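You operate a simulated robot arm through the tools that you are given. There is no shell and no other tool.

The job below is to be done with a simulated robot arm. You get a single attempt, and the scene is never put back.

TASK
Test cell No. 26 and sort it into GOOD or RECHECK.
Fine: in the holder, red end to the red mark; multimeter on 20 V; GOOD is 3.2 V or more; holder switch off whenever a cell moves.

The check looks at the end state, three seconds after you hand in, the way a careful person would. Anything else that was tipped, shoved, dropped, spilled or broken makes it a failure.

THE ROBOT
A 6-joint arm with a two-finger gripper, fixed in place. Base frame: the origin is on the floor under the middle of its stand, x ahead of it, y to its left, z up. Lengths are in mm, angles in rad, forces in N, time in s.
It reaches about 1298 mm from its shoulder. Its first joint turns from -2.601 to 2.601 rad. Payload 1.57 kg.
The tool frame sits at the grasp point between the pads (the TCP): z along the fingers, y along the line on which they close. The tips reach 21 mm beyond it. The gripper opens to 70 mm; its body begins 50 mm behind the TCP.
Orientation is that of the tool frame in the base frame, as [roll, pitch, yaw] about the fixed x, y, z axes, in that order (R = Rz(yaw) Ry(pitch) Rx(roll)). With the fingers straight down and closing along the base's y, the tool's x points along the base's -x, its y along +y and its z along -z.

THE INTERFACE
- The arm moves only by the tool step_arm. Its argument "increments" is a list of rows, each an object of numbers (a shift or turn left out is 0, a gripper value left out holds the last): "x", "y", "z": the shift along the tool's x, y, z in units of 150 mm (1.0 is 150 mm); "ax", "ay", "az": the turn, a rotation vector about the tool's x, y, z in units of 120 degrees (1.0 is 120 degrees). In form: [{"x": .., "y": .., "z": .., "ax": .., "ay": .., "az": ..}, ...]. A call has 1 to 20 rows; each row is the pose to reach, as a shift and turn from the pose commanded when the call began, along the tool's axes at that moment. "jaw" is the gripper command, from -1 (shut) to 1 (fully open), values between in proportion, set as the call begins (left out, the last holds). A call with a number of a shift or a turn outside -1 to 1 is refused whole. Rows are played at 5 a second. More than 50 mm and 0.15 rad between two rows, or a gripper value outside its range, and nothing of the call is played. A pose out of reach is approached as far as the arm can. The call stops where the force on the tool passes 40 N (or 10 N more than at its start, if that is more) or the arm is blocked; 0.2 s more then pass. Each finger travels about 103.7 mm/s and halts on what it meets, pressing with about 30 N; the grip force reading is that of the motor and also rises with nothing between the fingers. The clock runs only during rows and for 0.2 s after the last one: add rows that repeat a pose to give the fingers time. The reply holds the time, the measured pose of the TCP, the force on the tool along the base axes, the opening and the grip force, in the units named above and with some noise, with the torque about the TCP (base axes, N m) and any sound that the robot's microphone picked up, and new pictures: "views" is both (left out), scene, wrist or none.
- Cameras (640 x 400 px; columns grow to the right, rows downward): "scene" is fixed at [400.2, -655.6, 1294.5]; the picture's right is [0.99, 0.16, 0.00], its down [0.03, -0.20, -0.98] and it looks along [-0.15, 0.97, -0.20] (base axes); focal length 317 px, centre (320, 200). "wrist" rides on the gripper at [79, 4, -81] in the tool frame; the picture's right is [-0.05, 1.00, 0.00], its down [-0.67, -0.04, -0.74] and it looks along [-0.74, -0.04, 0.67] (tool axes); focal length 256 px, centre (320, 200).
- move_column(by): slides the trunk up (or, below 0, down) by that many mm; the arm rides with it, the base frame stays. It gives what a move gives, with no picture.
- probe_pixels(camera, pixels): for up to 12 pixels [column, row] of the newest picture of that camera ("zoom" is the newest enlarged one), the place [x, y, z] in the base frame of the surface seen there, good to about 3 mm, but the place of the scene camera against the robot may be out by one fixed shift of up to 12 mm in any direction. The clock stands still meanwhile.
- inspect(camera, box): a new picture of the part [left, top, right, bottom] of that camera's present view, enlarged. The clock stands still meanwhile.
- close_job(): hands the job in; it is judged then, once.

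Leave the gripper open and the arm clear of the work at the hand-in unless told otherwise.

The tools are called after ">>>" by a JSON object that holds its "name" and its "arguments". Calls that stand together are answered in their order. step_arm: Moves the arm, as the interface text tells. Its arguments: {"type":"object","properties":{"increments":{"type":"array","items":{"type":"object","properties":{"x":{"type":"number"},"y":{"type":"number"},"z":{"type":"number"},"ax":{"type":"number"},"ay":{"type":"number"},"az":{"type":"number"}}}},"jaw":{"type":"number"},"views":{"type":"string","enum":["both","scene","wrist","none"]}},"required":["increments"]} The other tools are called the same way: move_column (by) moves the trunk up or down; probe_pixels (camera, pixels) gives the place of the surface under pixels of a picture; inspect (camera, box) takes an enlarged picture of a part of a camera's view; close_job () hands the job in.

At the start:

```text
time_s: 0.0
ee_pos: [337.5, 631.9, 1065.5]
orientation: [3.142, 0.0, 3.141]
ft_force: [0.6, 0.1, 0.3]
moment: [-0.02, 0.02, 0.0]
opening: 70.1
finger_force: 0.0
trunk travel left (down, up): [-746.0, 224.0]
```

scene: 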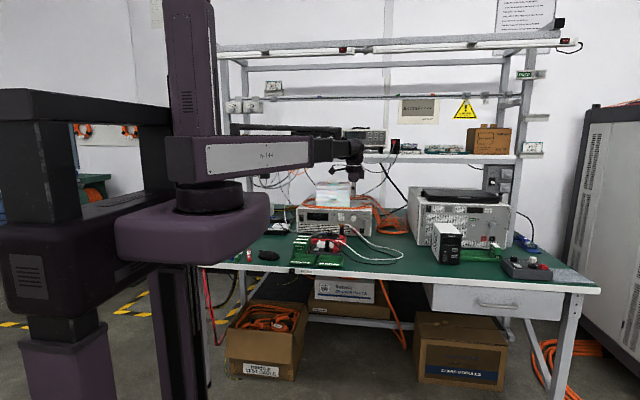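
wrist: 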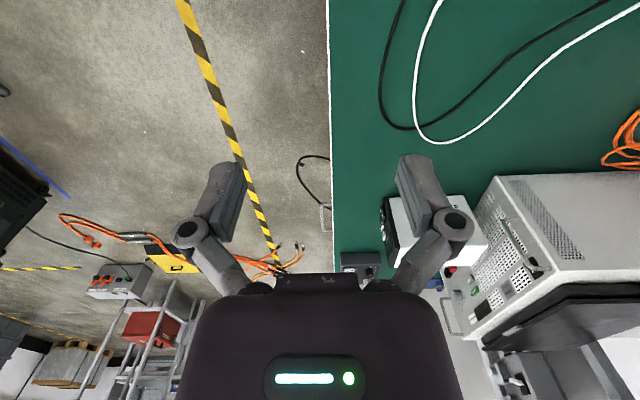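

I see a lab bench with instruments. I'll zoom in on the bench in the scene camera to find the cell, holder, multimeter and the GOOD/RECHECK bins.

>>> {"name": "inspect", "arguments": {"camera": "scene", "box": [220, 170, 400, 282]}}

>>> {"name": "inspect", "arguments": {"camera": "scene", "box": [400, 170, 600, 295]}}

>>> {"name": "inspect", "arguments": {"camera": "scene", "box": [280, 110, 540, 200]}}

>>> {"name": "inspect", "arguments": {"camera": "scene", "box": [480, 0, 600, 160]}}

```text
3.56 times, centred on (310, 226) of scene
```

zoom: 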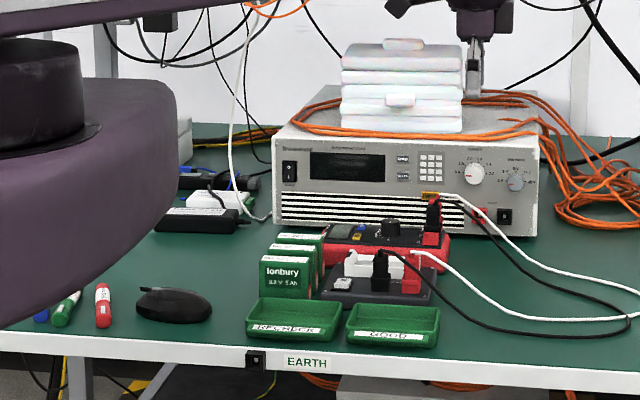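

```text
3.20 times, centred on (500, 232) of scene
```

zoom: 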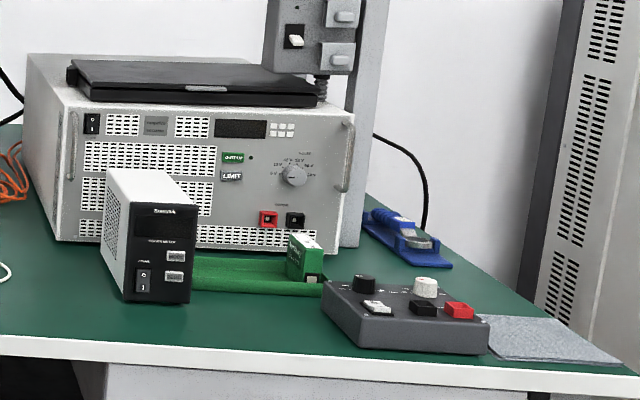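

```text
2.46 times, centred on (410, 155) of scene
```

zoom: 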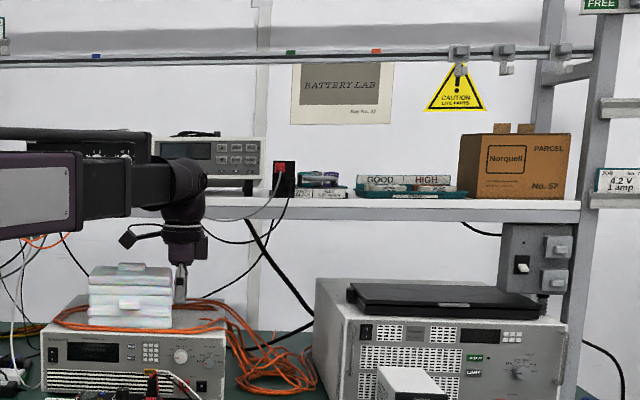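

```text
2.50 times, centred on (540, 80) of scene
```

zoom: 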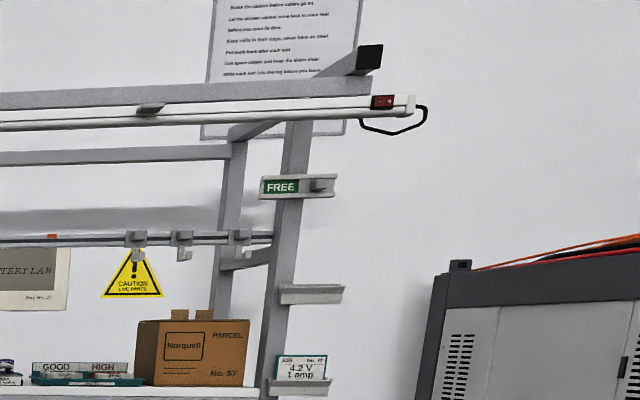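

The holder, multimeter, and trays are near scene pixels (290–345, 230–268). I'll zoom closer to read labels on them.

>>> {"name": "inspect", "arguments": {"camera": "scene", "box": [285, 222, 349, 270]}}

>>> {"name": "inspect", "arguments": {"camera": "scene", "box": [450, 235, 520, 275]}}

>>> {"name": "inspect", "arguments": {"camera": "scene", "box": [225, 235, 295, 275]}}

>>> {"name": "inspect", "arguments": {"camera": "scene", "box": [385, 140, 485, 160]}}

>>> {"name": "inspect", "arguments": {"camera": "scene", "box": [490, 0, 560, 36]}}

```text
8.33 times, centred on (317, 246) of scene
```

zoom: 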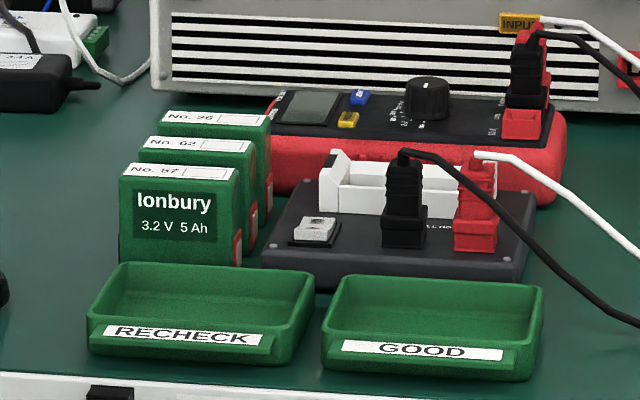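

```text
9.14 times, centred on (485, 255) of scene
```

zoom: 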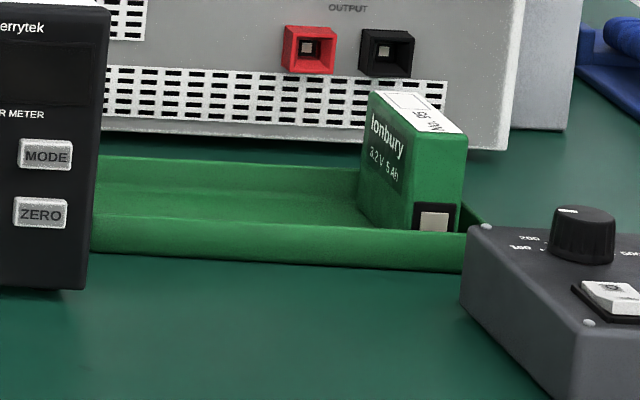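

```text
9.14 times, centred on (260, 255) of scene
```

zoom: 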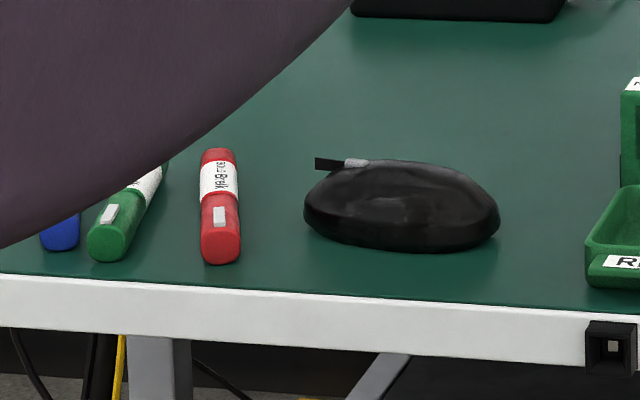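

```text
6.40 times, centred on (435, 150) of scene
```

zoom: 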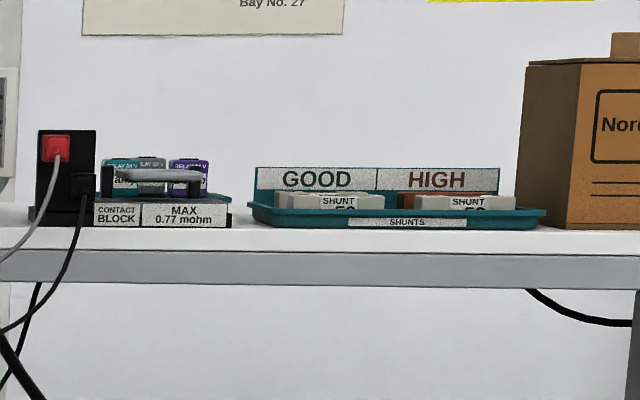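

```text
9.14 times, centred on (525, 18) of scene
```

zoom: 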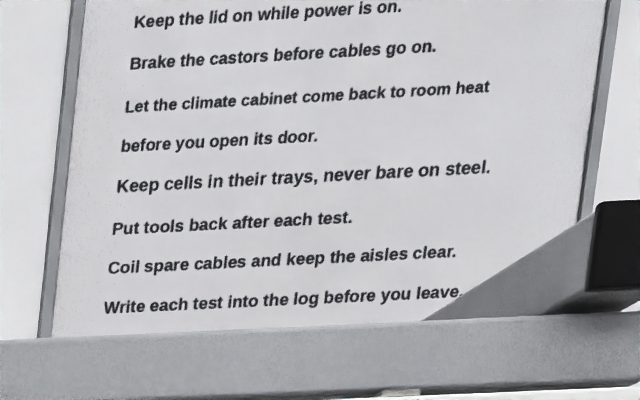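

Cell No. 26 is the rearmost in the row of three cells (front 57, 62, 26), with the holder (white cradle with rocker switch on dark box) beside it and red multimeter behind. Next I measure points of these using scene probes.

>>> {"name": "inspect", "arguments": {"camera": "scene", "box": [285, 222, 349, 270]}}

>>> {"name": "probe_pixels", "arguments": {"camera": "zoom", "pixels": [[185, 170], [195, 145], [215, 117], [240, 250], [270, 190], [315, 228], [350, 180], [405, 190], [475, 190], [427, 85], [523, 60], [430, 130]]}}

>>> {"name": "probe_pixels", "arguments": {"camera": "zoom", "pixels": [[200, 315], [430, 330], [95, 285], [310, 275], [330, 300], [540, 295], [290, 250], [520, 265], [280, 350], [340, 165], [470, 165], [300, 105]]}}

```text
8.33 times, centred on (317, 246) of scene
```

zoom: 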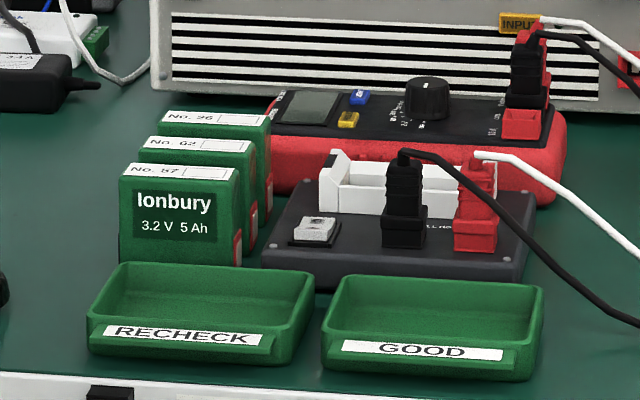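

```text
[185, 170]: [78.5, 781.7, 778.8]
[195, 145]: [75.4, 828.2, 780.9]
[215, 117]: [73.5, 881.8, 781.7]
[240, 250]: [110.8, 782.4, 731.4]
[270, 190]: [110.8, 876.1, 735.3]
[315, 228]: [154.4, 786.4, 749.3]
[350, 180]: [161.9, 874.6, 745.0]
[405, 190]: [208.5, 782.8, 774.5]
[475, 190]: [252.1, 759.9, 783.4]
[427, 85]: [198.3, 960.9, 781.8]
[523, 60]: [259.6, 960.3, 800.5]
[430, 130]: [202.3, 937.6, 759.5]
```

```text
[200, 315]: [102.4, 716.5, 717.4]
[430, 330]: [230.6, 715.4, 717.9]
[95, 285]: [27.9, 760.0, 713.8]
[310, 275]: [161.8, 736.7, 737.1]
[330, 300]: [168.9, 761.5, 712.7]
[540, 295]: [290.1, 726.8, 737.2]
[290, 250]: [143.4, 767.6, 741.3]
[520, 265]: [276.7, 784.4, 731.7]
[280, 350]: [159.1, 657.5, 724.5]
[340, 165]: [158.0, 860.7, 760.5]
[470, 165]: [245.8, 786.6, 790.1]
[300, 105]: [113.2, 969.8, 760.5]
```

Cells stand with length along x, thickness along y, spaced about 48 mm; the tray row lies in front. I'll move the gripper toward -x at a safe height (z≈1065) so the wrist camera looks at this work area from above.

>>> {"name": "step_arm", "arguments": {"increments": [{"x": 0.25, "y": 0.15}, {"x": 0.5, "y": 0.3}, {"x": 0.75, "y": 0.45}, {"x": 1.0, "y": 0.6}], "views": "both"}}

```text
time_s: 1.0
ee_pos: [185.3, 722.0, 1063.8]
orientation: [3.141, 0.0, 3.14]
ft_force: [0.5, 0.5, 0.7]
moment: [-0.05, -0.01, -0.02]
opening: 69.9
finger_force: 0.1
trunk travel left (down, up): [-746.0, 224.0]
```

scene: 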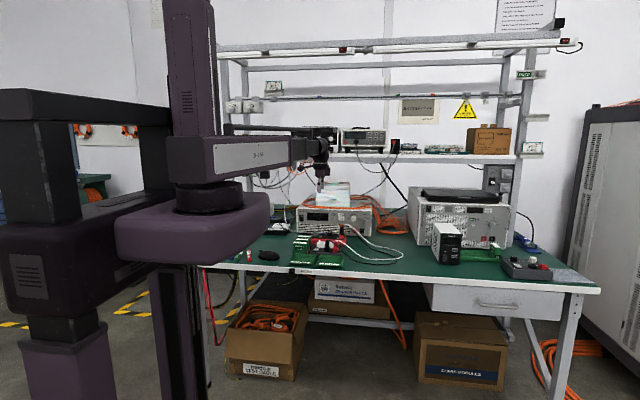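
wrist: 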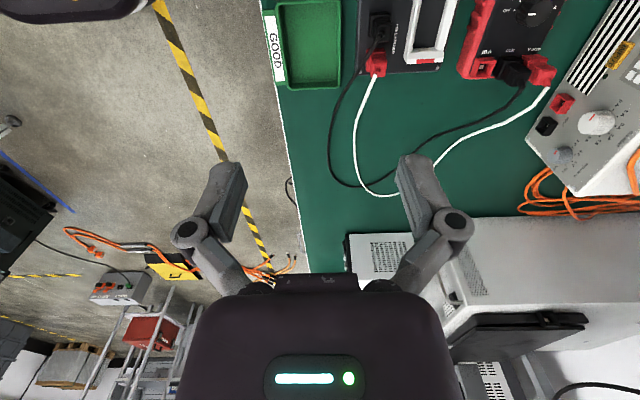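

The wrist view shows the GOOD tray, holder and meter at top. I'll continue another 150 mm toward -x and 80 mm toward +y to bring the cells in view.

>>> {"name": "step_arm", "arguments": {"increments": [{"x": 0.25, "y": 0.14}, {"x": 0.5, "y": 0.28}, {"x": 0.75, "y": 0.42}, {"x": 1.0, "y": 0.56}], "views": "both"}}

```text
time_s: 2.0
ee_pos: [35.8, 805.9, 1064.8]
orientation: [3.141, -0.001, -3.14]
ft_force: [-0.1, 0.1, -0.2]
moment: [0.03, -0.04, 0.0]
opening: 69.9
finger_force: 0.0
trunk travel left (down, up): [-746.0, 224.0]
```

scene: 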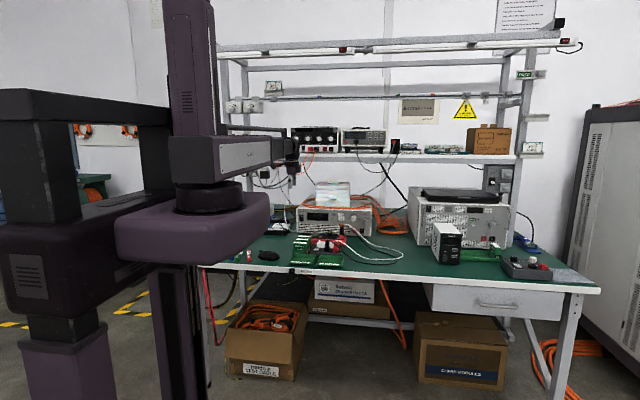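
wrist: 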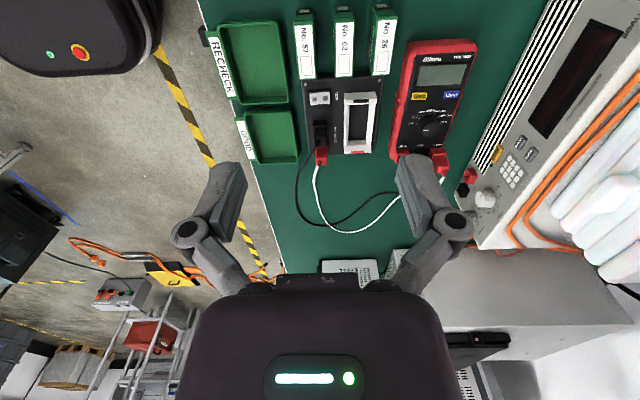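

Now the wrist view shows cells 57, 62, 26, the trays, the holder and the multimeter. I'll zoom in for reading and probing.

>>> {"name": "inspect", "arguments": {"camera": "wrist", "box": [200, 0, 400, 125]}}

>>> {"name": "inspect", "arguments": {"camera": "wrist", "box": [380, 30, 500, 190]}}

>>> {"name": "inspect", "arguments": {"camera": "wrist", "box": [290, 70, 390, 180]}}

```text
3.20 times, centred on (300, 62) of wrist
```

zoom: 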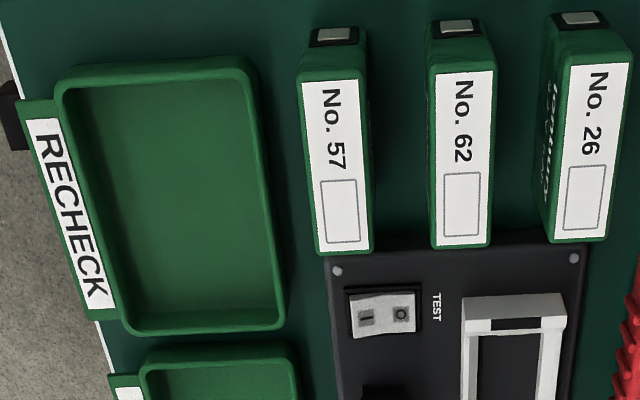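

```text
2.50 times, centred on (440, 110) of wrist
```

zoom: 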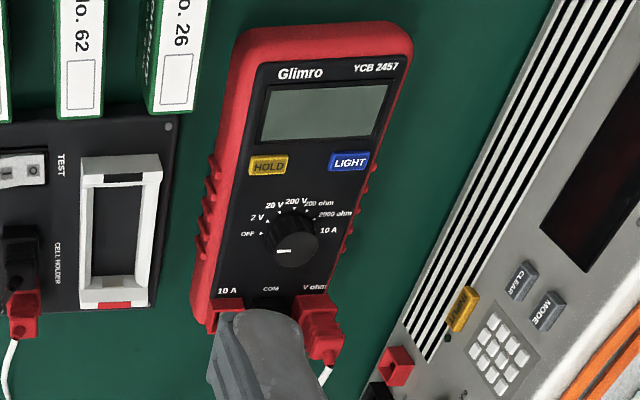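

```text
3.64 times, centred on (340, 125) of wrist
```

zoom: 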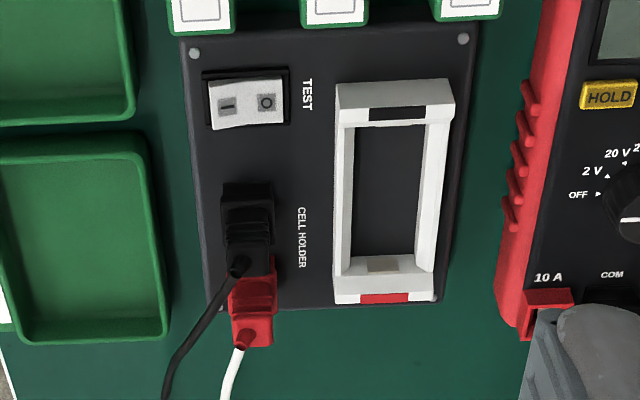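

The holder's red mark is at its +x end; the cell's black terminal is at -x so it's already in the right sense. The meter's dial seems OFF-ish. I'll probe the holder geometry in the newest zoom and look at the switch and dial in more detail.

>>> {"name": "probe_pixels", "arguments": {"camera": "zoom", "pixels": [[345, 100], [445, 95], [340, 290], [435, 290], [350, 200], [425, 200], [395, 160], [395, 230], [397, 112], [383, 262], [385, 298], [210, 300]]}}

>>> {"name": "probe_pixels", "arguments": {"camera": "zoom", "pixels": [[225, 105], [265, 102], [285, 100], [210, 105], [247, 78], [247, 120], [195, 53], [463, 40], [250, 230], [255, 300], [480, 200], [300, 200]]}}

>>> {"name": "inspect", "arguments": {"camera": "wrist", "box": [300, 85, 340, 110]}}

>>> {"name": "inspect", "arguments": {"camera": "wrist", "box": [410, 100, 474, 150]}}

```text
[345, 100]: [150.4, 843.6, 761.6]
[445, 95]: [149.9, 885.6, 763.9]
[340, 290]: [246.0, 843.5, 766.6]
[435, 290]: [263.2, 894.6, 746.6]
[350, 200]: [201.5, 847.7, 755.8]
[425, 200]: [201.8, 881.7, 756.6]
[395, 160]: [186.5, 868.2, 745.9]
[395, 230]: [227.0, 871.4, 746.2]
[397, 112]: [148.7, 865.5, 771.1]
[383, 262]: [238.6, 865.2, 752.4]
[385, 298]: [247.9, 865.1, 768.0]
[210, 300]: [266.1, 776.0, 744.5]
```

```text
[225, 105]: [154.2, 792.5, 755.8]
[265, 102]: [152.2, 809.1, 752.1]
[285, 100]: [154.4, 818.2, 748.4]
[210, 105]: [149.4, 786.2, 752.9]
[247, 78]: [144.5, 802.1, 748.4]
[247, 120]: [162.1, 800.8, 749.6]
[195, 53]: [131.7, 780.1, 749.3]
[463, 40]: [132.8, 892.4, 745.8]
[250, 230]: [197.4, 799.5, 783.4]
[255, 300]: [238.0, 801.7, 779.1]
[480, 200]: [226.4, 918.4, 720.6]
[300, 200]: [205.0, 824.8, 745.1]
```

```text
16.00 times, centred on (320, 98) of wrist
```

zoom: 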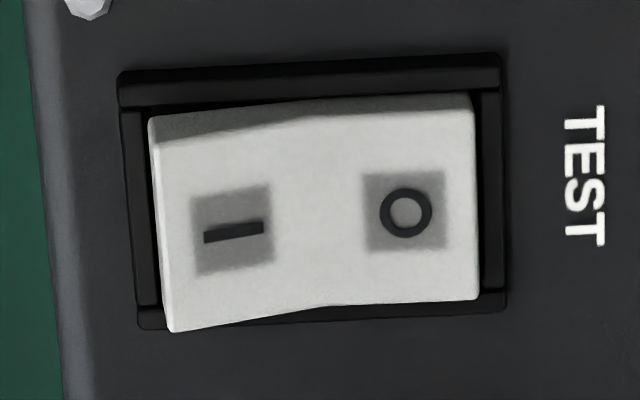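

```text
8.00 times, centred on (442, 125) of wrist
```

zoom: 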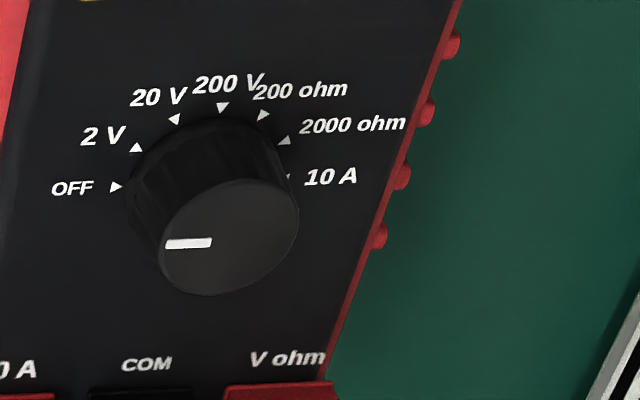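

The rocker's O side is pressed (lower), so the test switch is OFF. The dial points to OFF; 20 V is two detents clockwise (about 60°). Now I probe the cell geometry and meter dial/leads.

>>> {"name": "inspect", "arguments": {"camera": "wrist", "box": [285, 0, 405, 80]}}

>>> {"name": "probe_pixels", "arguments": {"camera": "wrist", "pixels": [[384, 25], [384, 40], [384, 60], [384, 70], [373, 40], [376, 72], [390, 72], [345, 40], [305, 40], [380, 5], [384, 15], [420, 15]]}}

>>> {"name": "inspect", "arguments": {"camera": "wrist", "box": [400, 80, 480, 180]}}

```text
5.00 times, centred on (345, 40) of wrist
```

zoom: 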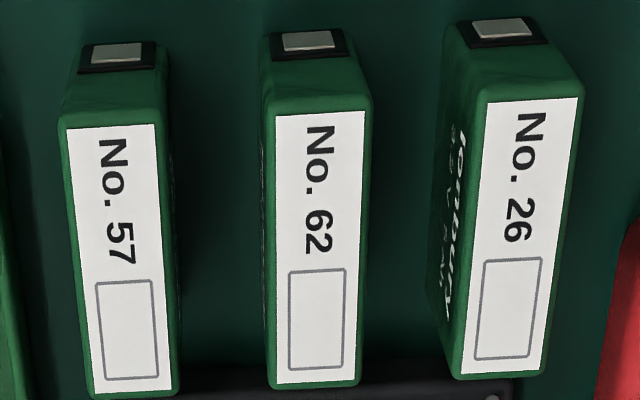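

```text
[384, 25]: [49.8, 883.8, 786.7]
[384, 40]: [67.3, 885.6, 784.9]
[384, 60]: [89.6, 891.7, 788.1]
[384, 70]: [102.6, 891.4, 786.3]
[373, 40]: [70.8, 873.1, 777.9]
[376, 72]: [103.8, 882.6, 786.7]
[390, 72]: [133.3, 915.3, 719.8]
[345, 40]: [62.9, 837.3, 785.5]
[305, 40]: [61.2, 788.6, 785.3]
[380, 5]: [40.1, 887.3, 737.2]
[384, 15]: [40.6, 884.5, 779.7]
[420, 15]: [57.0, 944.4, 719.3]
```

```text
4.00 times, centred on (440, 130) of wrist
```

zoom: 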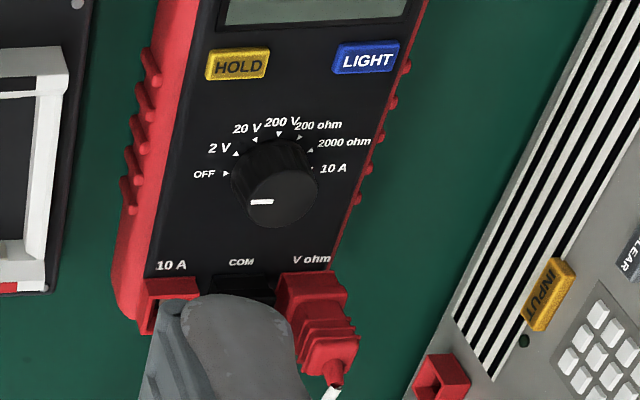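

Cell 26's top is at z≈786, centre near (73, 887). I now probe the dial knob and meter, and also measure the fingers.

>>> {"name": "probe_pixels", "arguments": {"camera": "zoom", "pixels": [[283, 198], [262, 202], [310, 195], [283, 222], [283, 172], [250, 160], [235, 175], [200, 230], [240, 65], [365, 58], [305, 310], [170, 290]]}}

>>> {"name": "probe_pixels", "arguments": {"camera": "wrist", "pixels": [[405, 60], [412, 45], [470, 45], [392, 150], [400, 100], [435, 70], [440, 100], [425, 130], [430, 155], [445, 160], [410, 152], [475, 50]]}}

>>> {"name": "inspect", "arguments": {"camera": "scene", "box": [270, 130, 320, 200]}}

>>> {"name": "inspect", "arguments": {"camera": "wrist", "box": [160, 130, 480, 300]}}

```text
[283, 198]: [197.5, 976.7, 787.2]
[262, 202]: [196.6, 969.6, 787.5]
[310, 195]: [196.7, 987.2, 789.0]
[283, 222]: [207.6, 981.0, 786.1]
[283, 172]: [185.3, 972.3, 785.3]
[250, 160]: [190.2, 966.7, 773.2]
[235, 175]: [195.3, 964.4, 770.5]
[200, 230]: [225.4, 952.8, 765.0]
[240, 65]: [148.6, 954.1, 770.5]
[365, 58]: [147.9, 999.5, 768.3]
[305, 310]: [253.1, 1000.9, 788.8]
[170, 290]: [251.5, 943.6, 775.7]
```

```text
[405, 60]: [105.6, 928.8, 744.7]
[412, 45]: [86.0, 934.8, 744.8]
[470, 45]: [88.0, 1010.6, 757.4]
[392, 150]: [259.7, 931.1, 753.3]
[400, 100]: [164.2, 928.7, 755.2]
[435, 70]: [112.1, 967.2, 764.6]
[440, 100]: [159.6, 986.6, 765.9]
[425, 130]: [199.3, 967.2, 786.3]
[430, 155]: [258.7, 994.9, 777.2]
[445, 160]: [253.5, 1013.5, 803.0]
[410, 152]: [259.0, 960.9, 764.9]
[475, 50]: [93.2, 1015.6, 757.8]
```

```text
5.71 times, centred on (295, 165) of scene
```

zoom: 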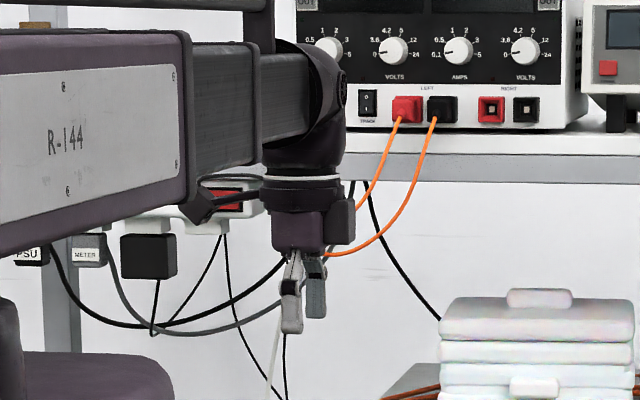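

```text
2.00 times, centred on (320, 215) of wrist
```

zoom: 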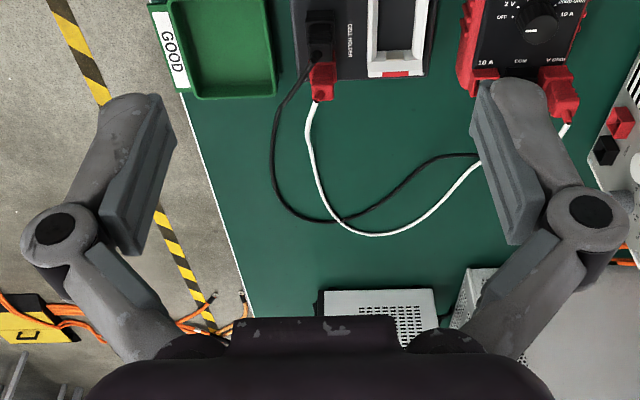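

I'll probe points across the right finger in this zoom to learn its thickness and width.

>>> {"name": "probe_pixels", "arguments": {"camera": "zoom", "pixels": [[475, 100], [485, 95], [495, 90], [520, 85], [545, 100], [548, 120], [565, 180], [520, 150], [490, 150], [500, 200], [515, 235], [535, 230]]}}

>>> {"name": "inspect", "arguments": {"camera": "wrist", "box": [380, 140, 490, 260]}}

>>> {"name": "inspect", "arguments": {"camera": "scene", "box": [284, 165, 304, 195]}}

```text
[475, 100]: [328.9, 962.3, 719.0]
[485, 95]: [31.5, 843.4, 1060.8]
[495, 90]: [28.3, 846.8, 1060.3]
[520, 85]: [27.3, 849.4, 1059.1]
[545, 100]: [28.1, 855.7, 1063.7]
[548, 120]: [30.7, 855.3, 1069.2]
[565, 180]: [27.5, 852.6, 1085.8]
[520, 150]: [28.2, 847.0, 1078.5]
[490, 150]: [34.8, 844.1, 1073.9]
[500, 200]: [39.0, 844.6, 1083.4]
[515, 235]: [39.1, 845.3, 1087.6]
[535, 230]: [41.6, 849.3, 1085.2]
```

```text
3.33 times, centred on (435, 200) of wrist
```

zoom: 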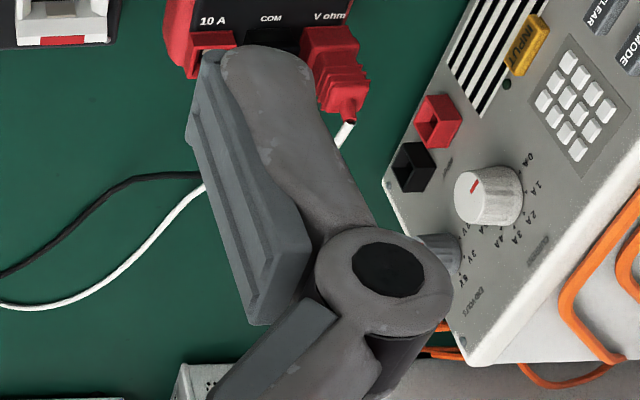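

```text
13.33 times, centred on (294, 180) of scene
```

zoom: 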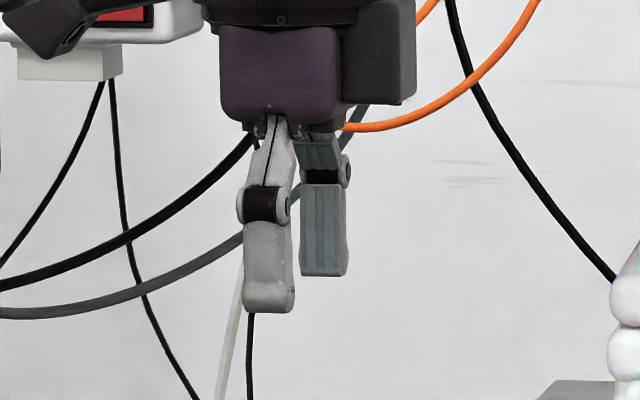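

Fingers are about 12–13 mm thick. Before working at the dial (197, 977, top z 787), I check the clearance to the power supply behind the meter and the leads/plugs near the dial.

>>> {"name": "probe_pixels", "arguments": {"camera": "wrist", "pixels": [[560, 20], [545, 50], [520, 100], [500, 140], [480, 190], [470, 230], [590, 60], [560, 120], [540, 200], [620, 200], [470, 175], [490, 155]]}}

>>> {"name": "inspect", "arguments": {"camera": "scene", "box": [290, 175, 390, 245]}}

>>> {"name": "probe_pixels", "arguments": {"camera": "zoom", "pixels": [[70, 220], [330, 190], [300, 330], [500, 330], [90, 330], [545, 200], [240, 160], [310, 50], [405, 340], [395, 310], [380, 375], [335, 355]]}}

```text
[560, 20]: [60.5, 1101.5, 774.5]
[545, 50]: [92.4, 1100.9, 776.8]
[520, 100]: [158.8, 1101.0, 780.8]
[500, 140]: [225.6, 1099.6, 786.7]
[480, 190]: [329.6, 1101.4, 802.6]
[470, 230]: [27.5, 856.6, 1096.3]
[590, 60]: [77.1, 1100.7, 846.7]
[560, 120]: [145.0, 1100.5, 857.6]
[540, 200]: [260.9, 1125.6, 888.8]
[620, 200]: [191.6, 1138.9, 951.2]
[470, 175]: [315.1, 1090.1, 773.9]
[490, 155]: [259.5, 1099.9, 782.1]
```

```text
5.71 times, centred on (340, 210) of scene
```

zoom: 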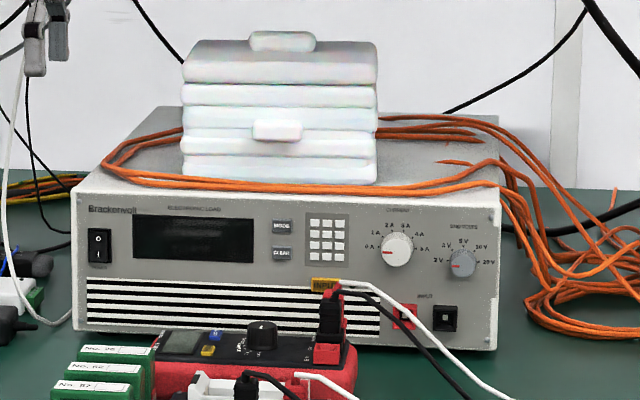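

```text
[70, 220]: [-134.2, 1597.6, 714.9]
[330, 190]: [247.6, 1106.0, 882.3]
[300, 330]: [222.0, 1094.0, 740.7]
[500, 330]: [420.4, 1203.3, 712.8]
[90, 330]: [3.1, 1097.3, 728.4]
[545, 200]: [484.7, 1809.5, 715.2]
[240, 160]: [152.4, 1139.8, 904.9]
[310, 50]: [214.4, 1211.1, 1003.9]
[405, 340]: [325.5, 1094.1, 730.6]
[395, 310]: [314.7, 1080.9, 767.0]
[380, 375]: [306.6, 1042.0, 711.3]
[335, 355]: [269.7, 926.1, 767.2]
```

The power supply front is at y≈1100, so there's room around the dial. I check the robot's own shoulder platform location, to know what happens when moving down.

>>> {"name": "probe_pixels", "arguments": {"camera": "wrist", "pixels": [[50, 20], [80, 52], [130, 30], [150, 60], [100, 85], [210, 20], [240, 150]]}}

>>> {"name": "probe_pixels", "arguments": {"camera": "scene", "pixels": [[210, 195], [180, 235], [250, 220], [190, 100], [190, 10], [190, 165], [250, 155], [285, 150], [180, 330], [240, 130], [292, 165], [292, 188]]}}

```text
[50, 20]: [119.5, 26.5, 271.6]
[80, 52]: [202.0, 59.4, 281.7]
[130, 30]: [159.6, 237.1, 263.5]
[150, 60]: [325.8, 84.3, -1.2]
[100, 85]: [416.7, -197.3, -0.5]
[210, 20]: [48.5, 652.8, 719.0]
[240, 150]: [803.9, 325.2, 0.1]
```

```text
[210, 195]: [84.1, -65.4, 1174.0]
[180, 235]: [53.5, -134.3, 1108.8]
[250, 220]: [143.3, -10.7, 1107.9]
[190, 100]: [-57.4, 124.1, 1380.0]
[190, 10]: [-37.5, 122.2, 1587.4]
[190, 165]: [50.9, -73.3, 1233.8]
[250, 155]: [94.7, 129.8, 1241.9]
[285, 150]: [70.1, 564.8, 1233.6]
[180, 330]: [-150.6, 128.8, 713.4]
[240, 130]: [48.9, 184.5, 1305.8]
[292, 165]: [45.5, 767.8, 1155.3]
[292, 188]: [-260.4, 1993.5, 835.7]
```

The robot's platform is near the origin, clear of the desk. Next: move above the dial at present height while pre-turning the gripper 30° counter-clockwise (so that the 60° clockwise turn ends symmetric).

>>> {"name": "step_arm", "arguments": {"increments": [{"x": -0.2, "y": 0.2, "az": -0.05}, {"x": -0.4, "y": 0.4, "az": -0.1}, {"x": -0.6, "y": 0.6, "az": -0.15}, {"x": -0.8, "y": 0.8, "az": -0.2}, {"x": -1.0, "y": 1.0, "az": -0.25}], "views": "both"}}

```text
time_s: 3.2
ee_pos: [186.9, 956.7, 1063.3]
orientation: [3.142, 0.0, -2.613]
ft_force: [0.3, -0.6, 1.0]
moment: [0.0, -0.02, 0.01]
opening: 70.1
finger_force: 0.0
trunk travel left (down, up): [-746.0, 224.0]
```

scene: 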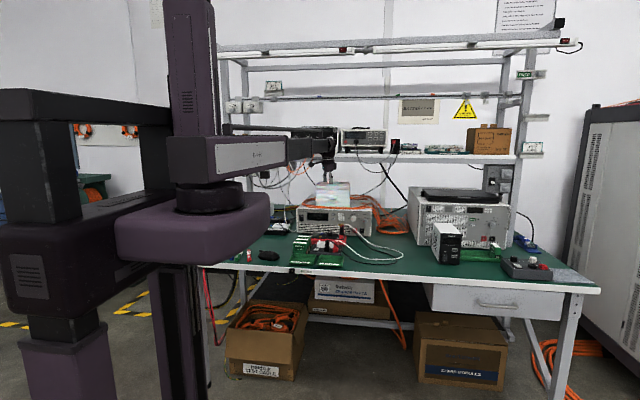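
wrist: 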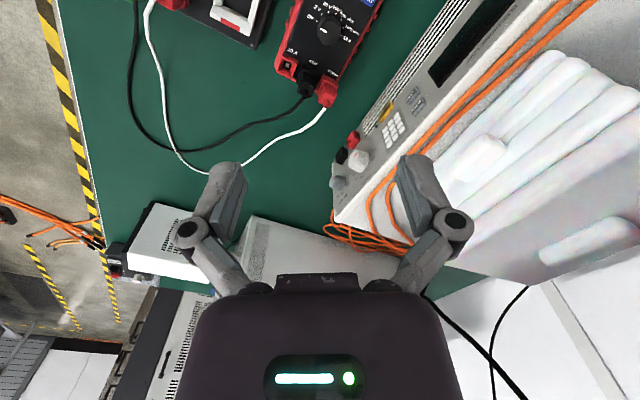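

The knob is at wrist (323, 30). I lower the column by 170 mm (TCP to z≈893, over 100 mm above the knob) and look again.

>>> {"name": "move_column", "arguments": {"by": -170}}

>>> {"name": "step_arm", "arguments": {"increments": [{"x": 0}], "views": "both"}}

```text
time_s: 5.1
ee_pos: [186.2, 954.4, 894.1]
orientation: [-3.142, 0.0, -2.618]
ft_force: [-0.6, 1.7, 0.4]
moment: [0.01, -0.01, 0.02]
opening: 70.0
finger_force: 0.0
trunk travel left (down, up): [-576.0, 394.0]
```

```text
time_s: 5.5
ee_pos: [186.4, 955.6, 895.2]
orientation: [-3.141, -0.002, -2.618]
ft_force: [1.0, 0.6, 0.1]
moment: [0.02, -0.02, 0.03]
opening: 70.0
finger_force: 0.0
trunk travel left (down, up): [-576.0, 394.0]
```

scene: 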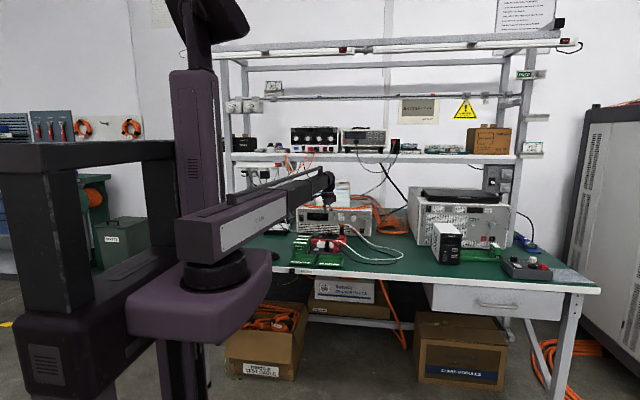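
wrist: 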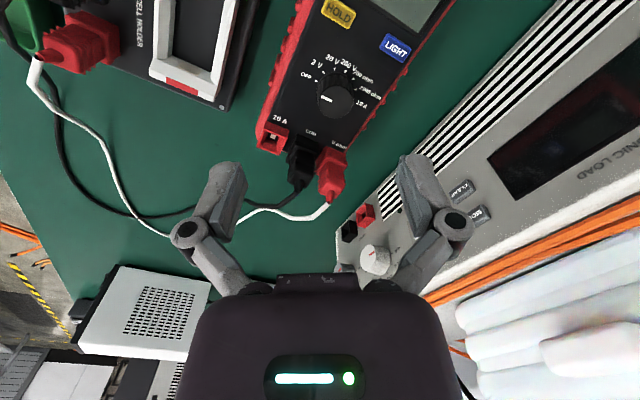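

Good view of the dial. I'll zoom and probe the knob precisely.

>>> {"name": "inspect", "arguments": {"camera": "wrist", "box": [296, 55, 384, 125]}}

>>> {"name": "probe_pixels", "arguments": {"camera": "wrist", "pixels": [[335, 100], [326, 100], [346, 98], [335, 114], [337, 84], [330, 76], [300, 125], [303, 140], [303, 160], [332, 165], [335, 150], [320, 130]]}}

```text
5.71 times, centred on (340, 90) of wrist
```

zoom: 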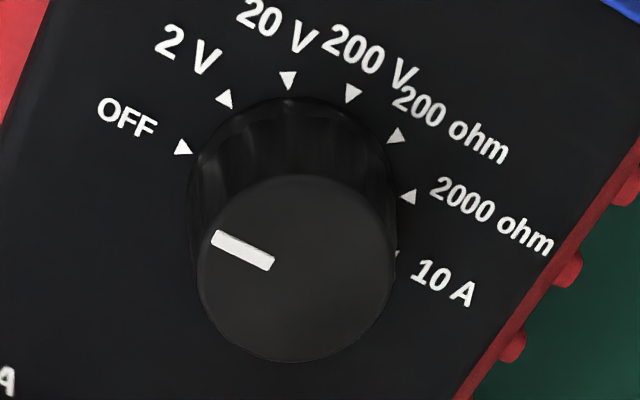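

```text
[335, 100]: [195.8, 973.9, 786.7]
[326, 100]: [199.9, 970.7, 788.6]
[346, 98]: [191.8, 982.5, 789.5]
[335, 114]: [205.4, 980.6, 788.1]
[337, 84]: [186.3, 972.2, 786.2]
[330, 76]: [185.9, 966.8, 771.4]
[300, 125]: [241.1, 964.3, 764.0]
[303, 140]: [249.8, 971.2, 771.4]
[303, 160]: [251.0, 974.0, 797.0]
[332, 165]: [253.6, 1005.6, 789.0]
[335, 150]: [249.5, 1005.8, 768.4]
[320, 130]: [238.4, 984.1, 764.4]
```

>>> {"name": "probe_pixels", "arguments": {"camera": "zoom", "pixels": [[297, 268], [205, 268], [390, 268], [297, 184], [297, 354], [230, 200], [360, 200], [230, 330], [365, 330], [288, 85], [185, 150], [400, 190]]}}

```text
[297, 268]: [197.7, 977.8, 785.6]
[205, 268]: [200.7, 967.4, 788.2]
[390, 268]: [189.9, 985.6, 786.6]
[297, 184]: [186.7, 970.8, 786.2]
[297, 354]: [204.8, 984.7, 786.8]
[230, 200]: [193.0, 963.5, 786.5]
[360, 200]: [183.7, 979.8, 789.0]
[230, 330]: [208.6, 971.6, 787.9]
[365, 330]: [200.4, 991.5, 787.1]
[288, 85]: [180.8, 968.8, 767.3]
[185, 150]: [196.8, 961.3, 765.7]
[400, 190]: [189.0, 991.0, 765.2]
```

Knob centre ≈ (196.2, 977), diameter ≈ 25 mm, panel z≈766, top z≈787. I partly close the jaw to ~42 mm, centre above the knob and lower to TCP z≈830.

>>> {"name": "step_arm", "arguments": {"increments": [{"x": -0.129, "y": 0.091, "z": 0.0}, {"x": -0.129, "y": 0.091, "z": 0.22}, {"x": -0.129, "y": 0.091, "z": 0.43}, {"x": -0.129, "y": 0.091, "z": 0.43}], "jaw": 0.2, "views": "both"}}

```text
time_s: 6.5
ee_pos: [195.9, 978.5, 894.4]
orientation: [-3.141, 0.0, -2.618]
ft_force: [0.4, 0.4, -0.1]
moment: [-0.02, 0.0, -0.03]
opening: 41.9
finger_force: 0.0
out of reach, approached as far as the arm can: row 2, 3, 4
trunk travel left (down, up): [-576.0, 394.0]
```

scene: 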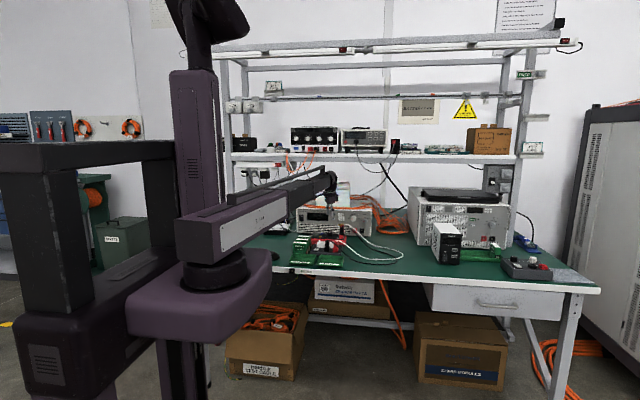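
wrist: 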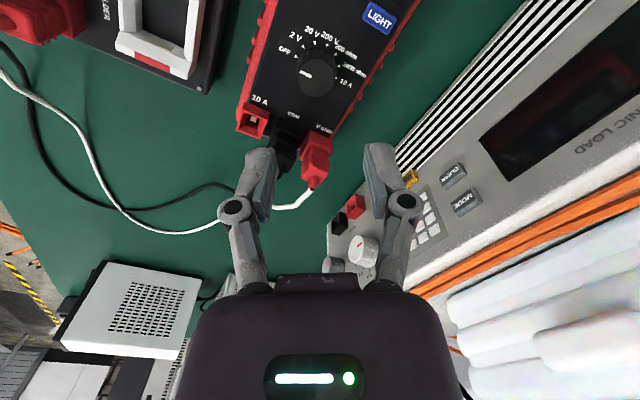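

The arm cannot reach lower by itself here — vertical travel must come from the column. I check the commanded pose with a zero row first.

>>> {"name": "step_arm", "arguments": {"increments": [{"x": 0}], "views": "none"}}

```text
time_s: 6.9
ee_pos: [196.1, 977.2, 894.5]
orientation: [-3.14, 0.001, -2.618]
ft_force: [0.3, 0.2, -0.5]
moment: [0.02, -0.01, 0.01]
opening: 41.8
finger_force: 0.0
trunk travel left (down, up): [-576.0, 394.0]
```

The commanded pose follows the reached one. I lower the column 64 mm to TCP z≈830 and look.

>>> {"name": "move_column", "arguments": {"by": -64}}

>>> {"name": "step_arm", "arguments": {"increments": [{"x": 0}], "views": "both"}}

```text
time_s: 8.0
ee_pos: [195.4, 978.1, 832.1]
orientation: [-3.141, 0.0, -2.618]
ft_force: [0.9, 0.7, 0.1]
moment: [-0.02, 0.0, 0.0]
opening: 42.1
finger_force: 0.0
trunk travel left (down, up): [-512.0, 458.0]
```

```text
time_s: 8.3
ee_pos: [195.3, 978.4, 831.4]
orientation: [3.141, -0.001, -2.617]
ft_force: [0.0, -0.2, -0.5]
moment: [0.01, -0.03, 0.01]
opening: 41.8
finger_force: 0.0
trunk travel left (down, up): [-512.0, 458.0]
```

scene: 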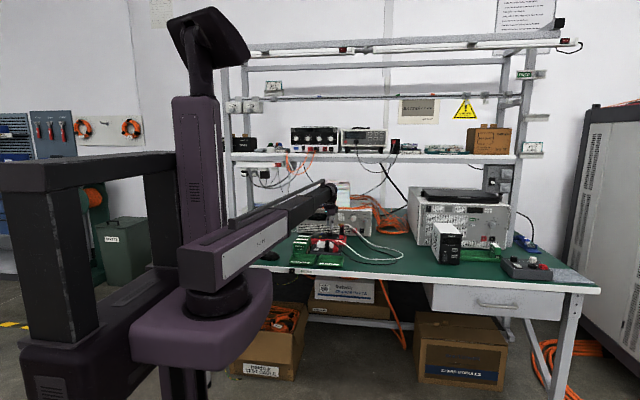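
wrist: 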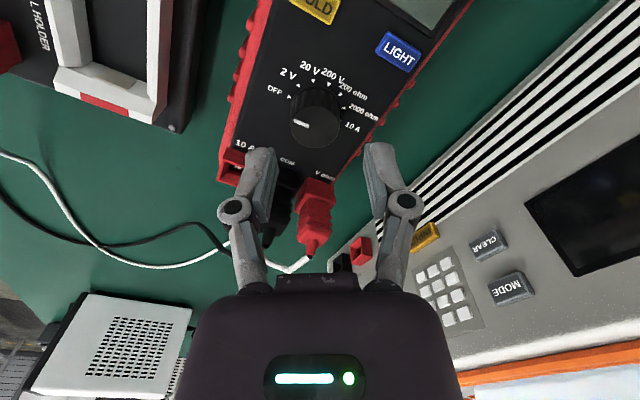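

>>> {"name": "inspect", "arguments": {"camera": "wrist", "box": [260, 70, 388, 150]}}

>>> {"name": "inspect", "arguments": {"camera": "scene", "box": [300, 195, 364, 255]}}

```text
5.00 times, centred on (324, 110) of wrist
```

zoom: 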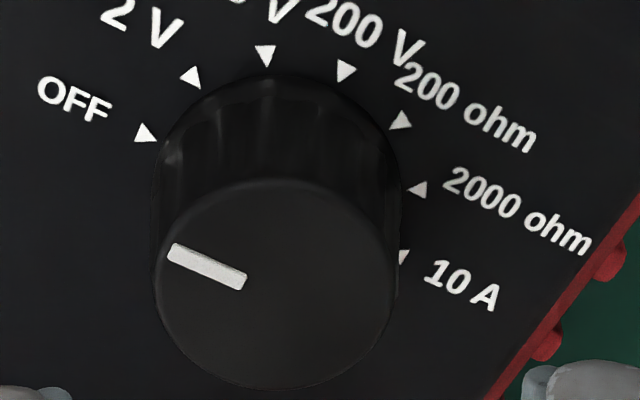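

```text
6.67 times, centred on (332, 225) of scene
```

zoom: 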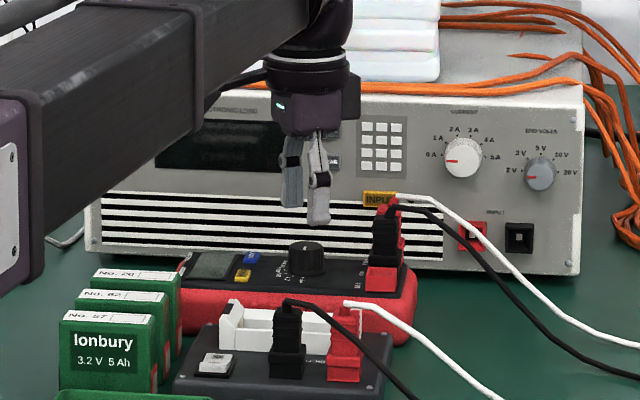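

The knob is about 2 mm toward tool -y from the TCP. I correct this, then lower the column 40 mm so the tips straddle the knob just above the panel.

>>> {"name": "step_arm", "arguments": {"increments": [{"x": 0.003, "y": -0.015}, {"x": 0.003, "y": -0.015}], "views": "none"}}

>>> {"name": "move_column", "arguments": {"by": -20}}

>>> {"name": "step_arm", "arguments": {"increments": [{"x": 0}], "views": "wrist"}}

```text
time_s: 8.9
ee_pos: [197.2, 974.4, 830.4]
orientation: [3.141, 0.001, -2.619]
ft_force: [0.0, -0.4, 0.6]
moment: [-0.01, 0.02, 0.01]
opening: 42.2
finger_force: 0.1
trunk travel left (down, up): [-512.0, 458.0]
```

```text
time_s: 9.6
ee_pos: [195.9, 976.4, 810.1]
orientation: [-3.14, 0.0, -2.62]
ft_force: [0.1, 0.1, -0.3]
moment: [0.03, -0.03, 0.02]
opening: 41.9
finger_force: 0.0
trunk travel left (down, up): [-492.0, 478.0]
```

```text
time_s: 10.0
ee_pos: [196.1, 975.6, 810.2]
orientation: [-3.14, 0.001, -2.617]
ft_force: [0.1, 0.3, -0.4]
moment: [-0.01, 0.01, 0.0]
opening: 42.0
finger_force: 0.1
trunk travel left (down, up): [-492.0, 478.0]
```

wrist: 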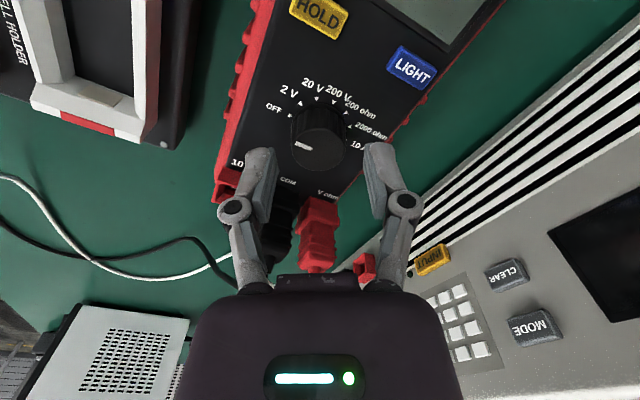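

The knob (316, 140) sits centrally between the fingers. I lower the final 19 mm.

>>> {"name": "move_column", "arguments": {"by": -19}}

>>> {"name": "step_arm", "arguments": {"increments": [{"x": 0}], "views": "both"}}

```text
time_s: 10.7
ee_pos: [195.3, 976.5, 792.2]
orientation: [3.141, 0.001, -2.617]
ft_force: [0.1, -0.4, -0.3]
moment: [-0.02, -0.01, 0.01]
opening: 41.8
finger_force: 0.1
trunk travel left (down, up): [-473.0, 497.0]
```

```text
time_s: 11.1
ee_pos: [196.9, 975.6, 790.7]
orientation: [3.14, -0.001, -2.618]
ft_force: [-0.9, 0.1, -0.1]
moment: [0.01, 0.0, 0.04]
opening: 41.9
finger_force: 0.1
trunk travel left (down, up): [-473.0, 497.0]
```

scene: 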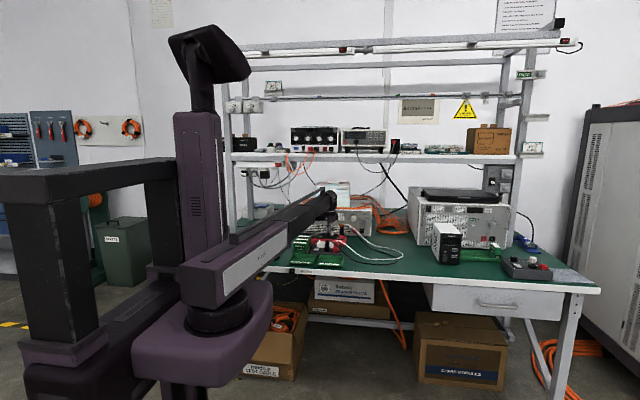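
wrist: 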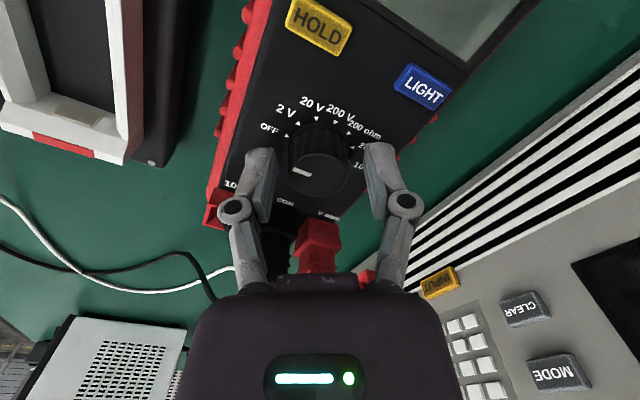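

I close the jaw to ~28 mm first to check centering.

>>> {"name": "step_arm", "arguments": {"increments": [{"x": 0}, {"x": 0}], "jaw": -0.2, "views": "wrist"}}

>>> {"name": "inspect", "arguments": {"camera": "wrist", "box": [256, 90, 384, 170]}}

```text
time_s: 11.7
ee_pos: [197.6, 974.9, 792.0]
orientation: [-3.14, 0.0, -2.617]
ft_force: [0.8, -1.1, 0.0]
moment: [-0.02, 0.02, -0.01]
opening: 29.1
finger_force: 1.1
trunk travel left (down, up): [-473.0, 497.0]
```

wrist: 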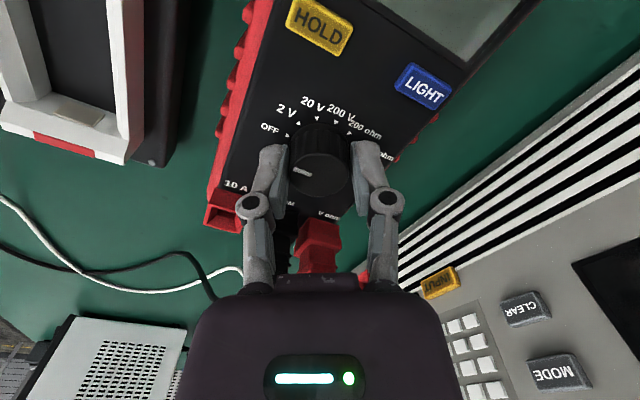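

```text
5.00 times, centred on (320, 130) of wrist
```

zoom: 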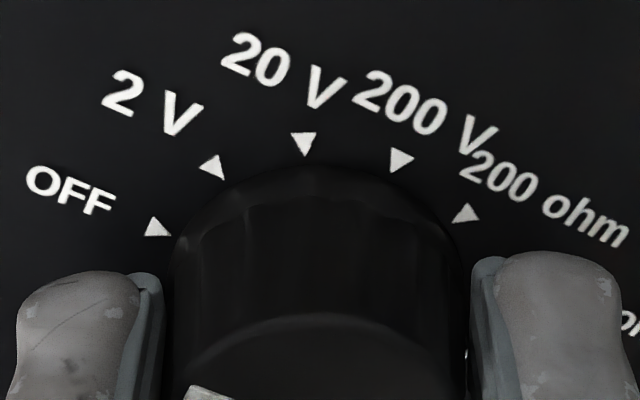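

Well centred (pads at 163 and 470, knob edges 172–465 in zoom). I close fully onto the knob.

>>> {"name": "step_arm", "arguments": {"increments": [{"x": 0}, {"x": 0}], "jaw": -1, "views": "none"}}

```text
time_s: 12.3
ee_pos: [196.8, 974.6, 793.2]
orientation: [3.141, 0.0, -2.618]
ft_force: [2.0, -5.0, 0.4]
moment: [-0.06, -0.02, 0.0]
opening: 27.9
finger_force: 30.0
trunk travel left (down, up): [-473.0, 497.0]
```

The knob is held (27.9 mm, 30 N). Now I turn 60° clockwise (az +0.5) in 10 steps.

>>> {"name": "step_arm", "arguments": {"increments": [{"az": 0.05}, {"az": 0.1}, {"az": 0.15}, {"az": 0.2}, {"az": 0.25}, {"az": 0.3}, {"az": 0.35}, {"az": 0.4}, {"az": 0.45}, {"az": 0.5}, {"az": 0.5}], "views": "both"}}

```text
time_s: 14.7
ee_pos: [197.2, 975.4, 792.0]
orientation: [3.141, 0.001, 2.615]
ft_force: [2.8, 1.2, 4.3]
moment: [-0.01, -0.24, 0.01]
opening: 27.9
finger_force: 29.9
trunk travel left (down, up): [-473.0, 497.0]
```

scene: 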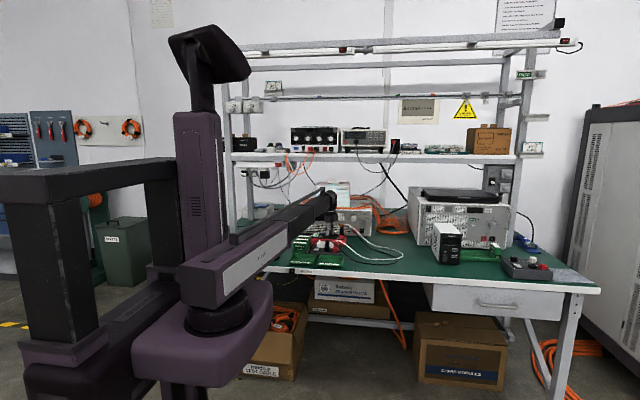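
wrist: 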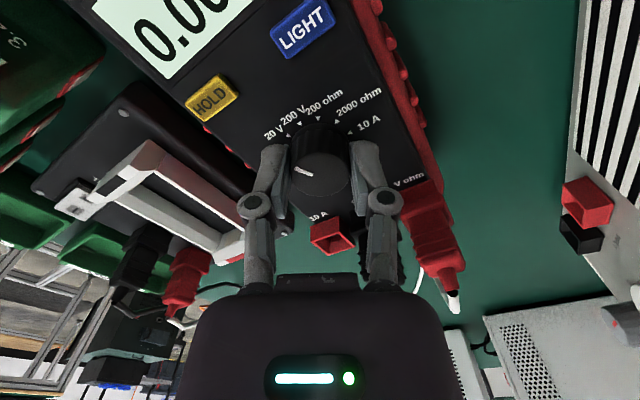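

The display lights up with 0.00. I zoom to confirm the mark points at 20 V.

>>> {"name": "inspect", "arguments": {"camera": "wrist", "box": [256, 90, 384, 190]}}

>>> {"name": "inspect", "arguments": {"camera": "wrist", "box": [90, 0, 260, 110]}}

```text
4.00 times, centred on (320, 140) of wrist
```

zoom: 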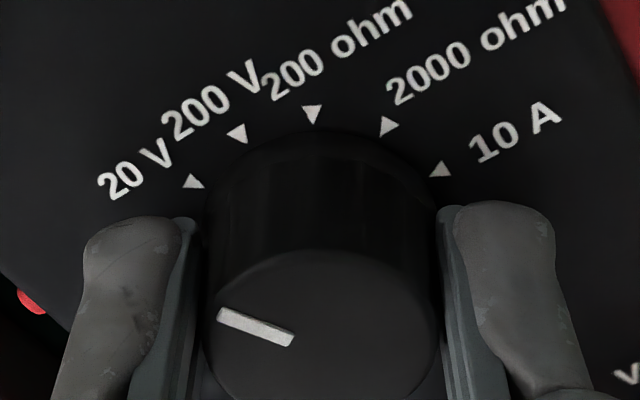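

```text
3.64 times, centred on (175, 55) of wrist
```

zoom: 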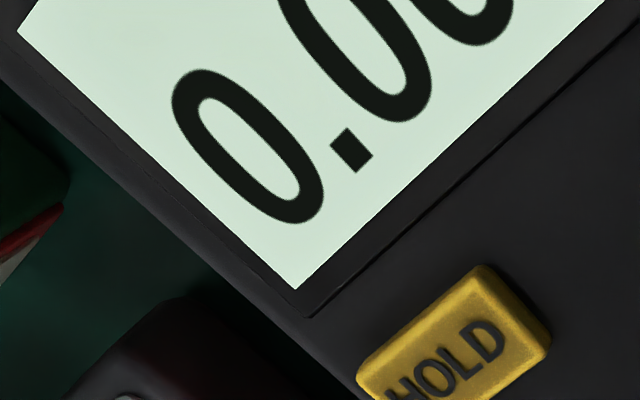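

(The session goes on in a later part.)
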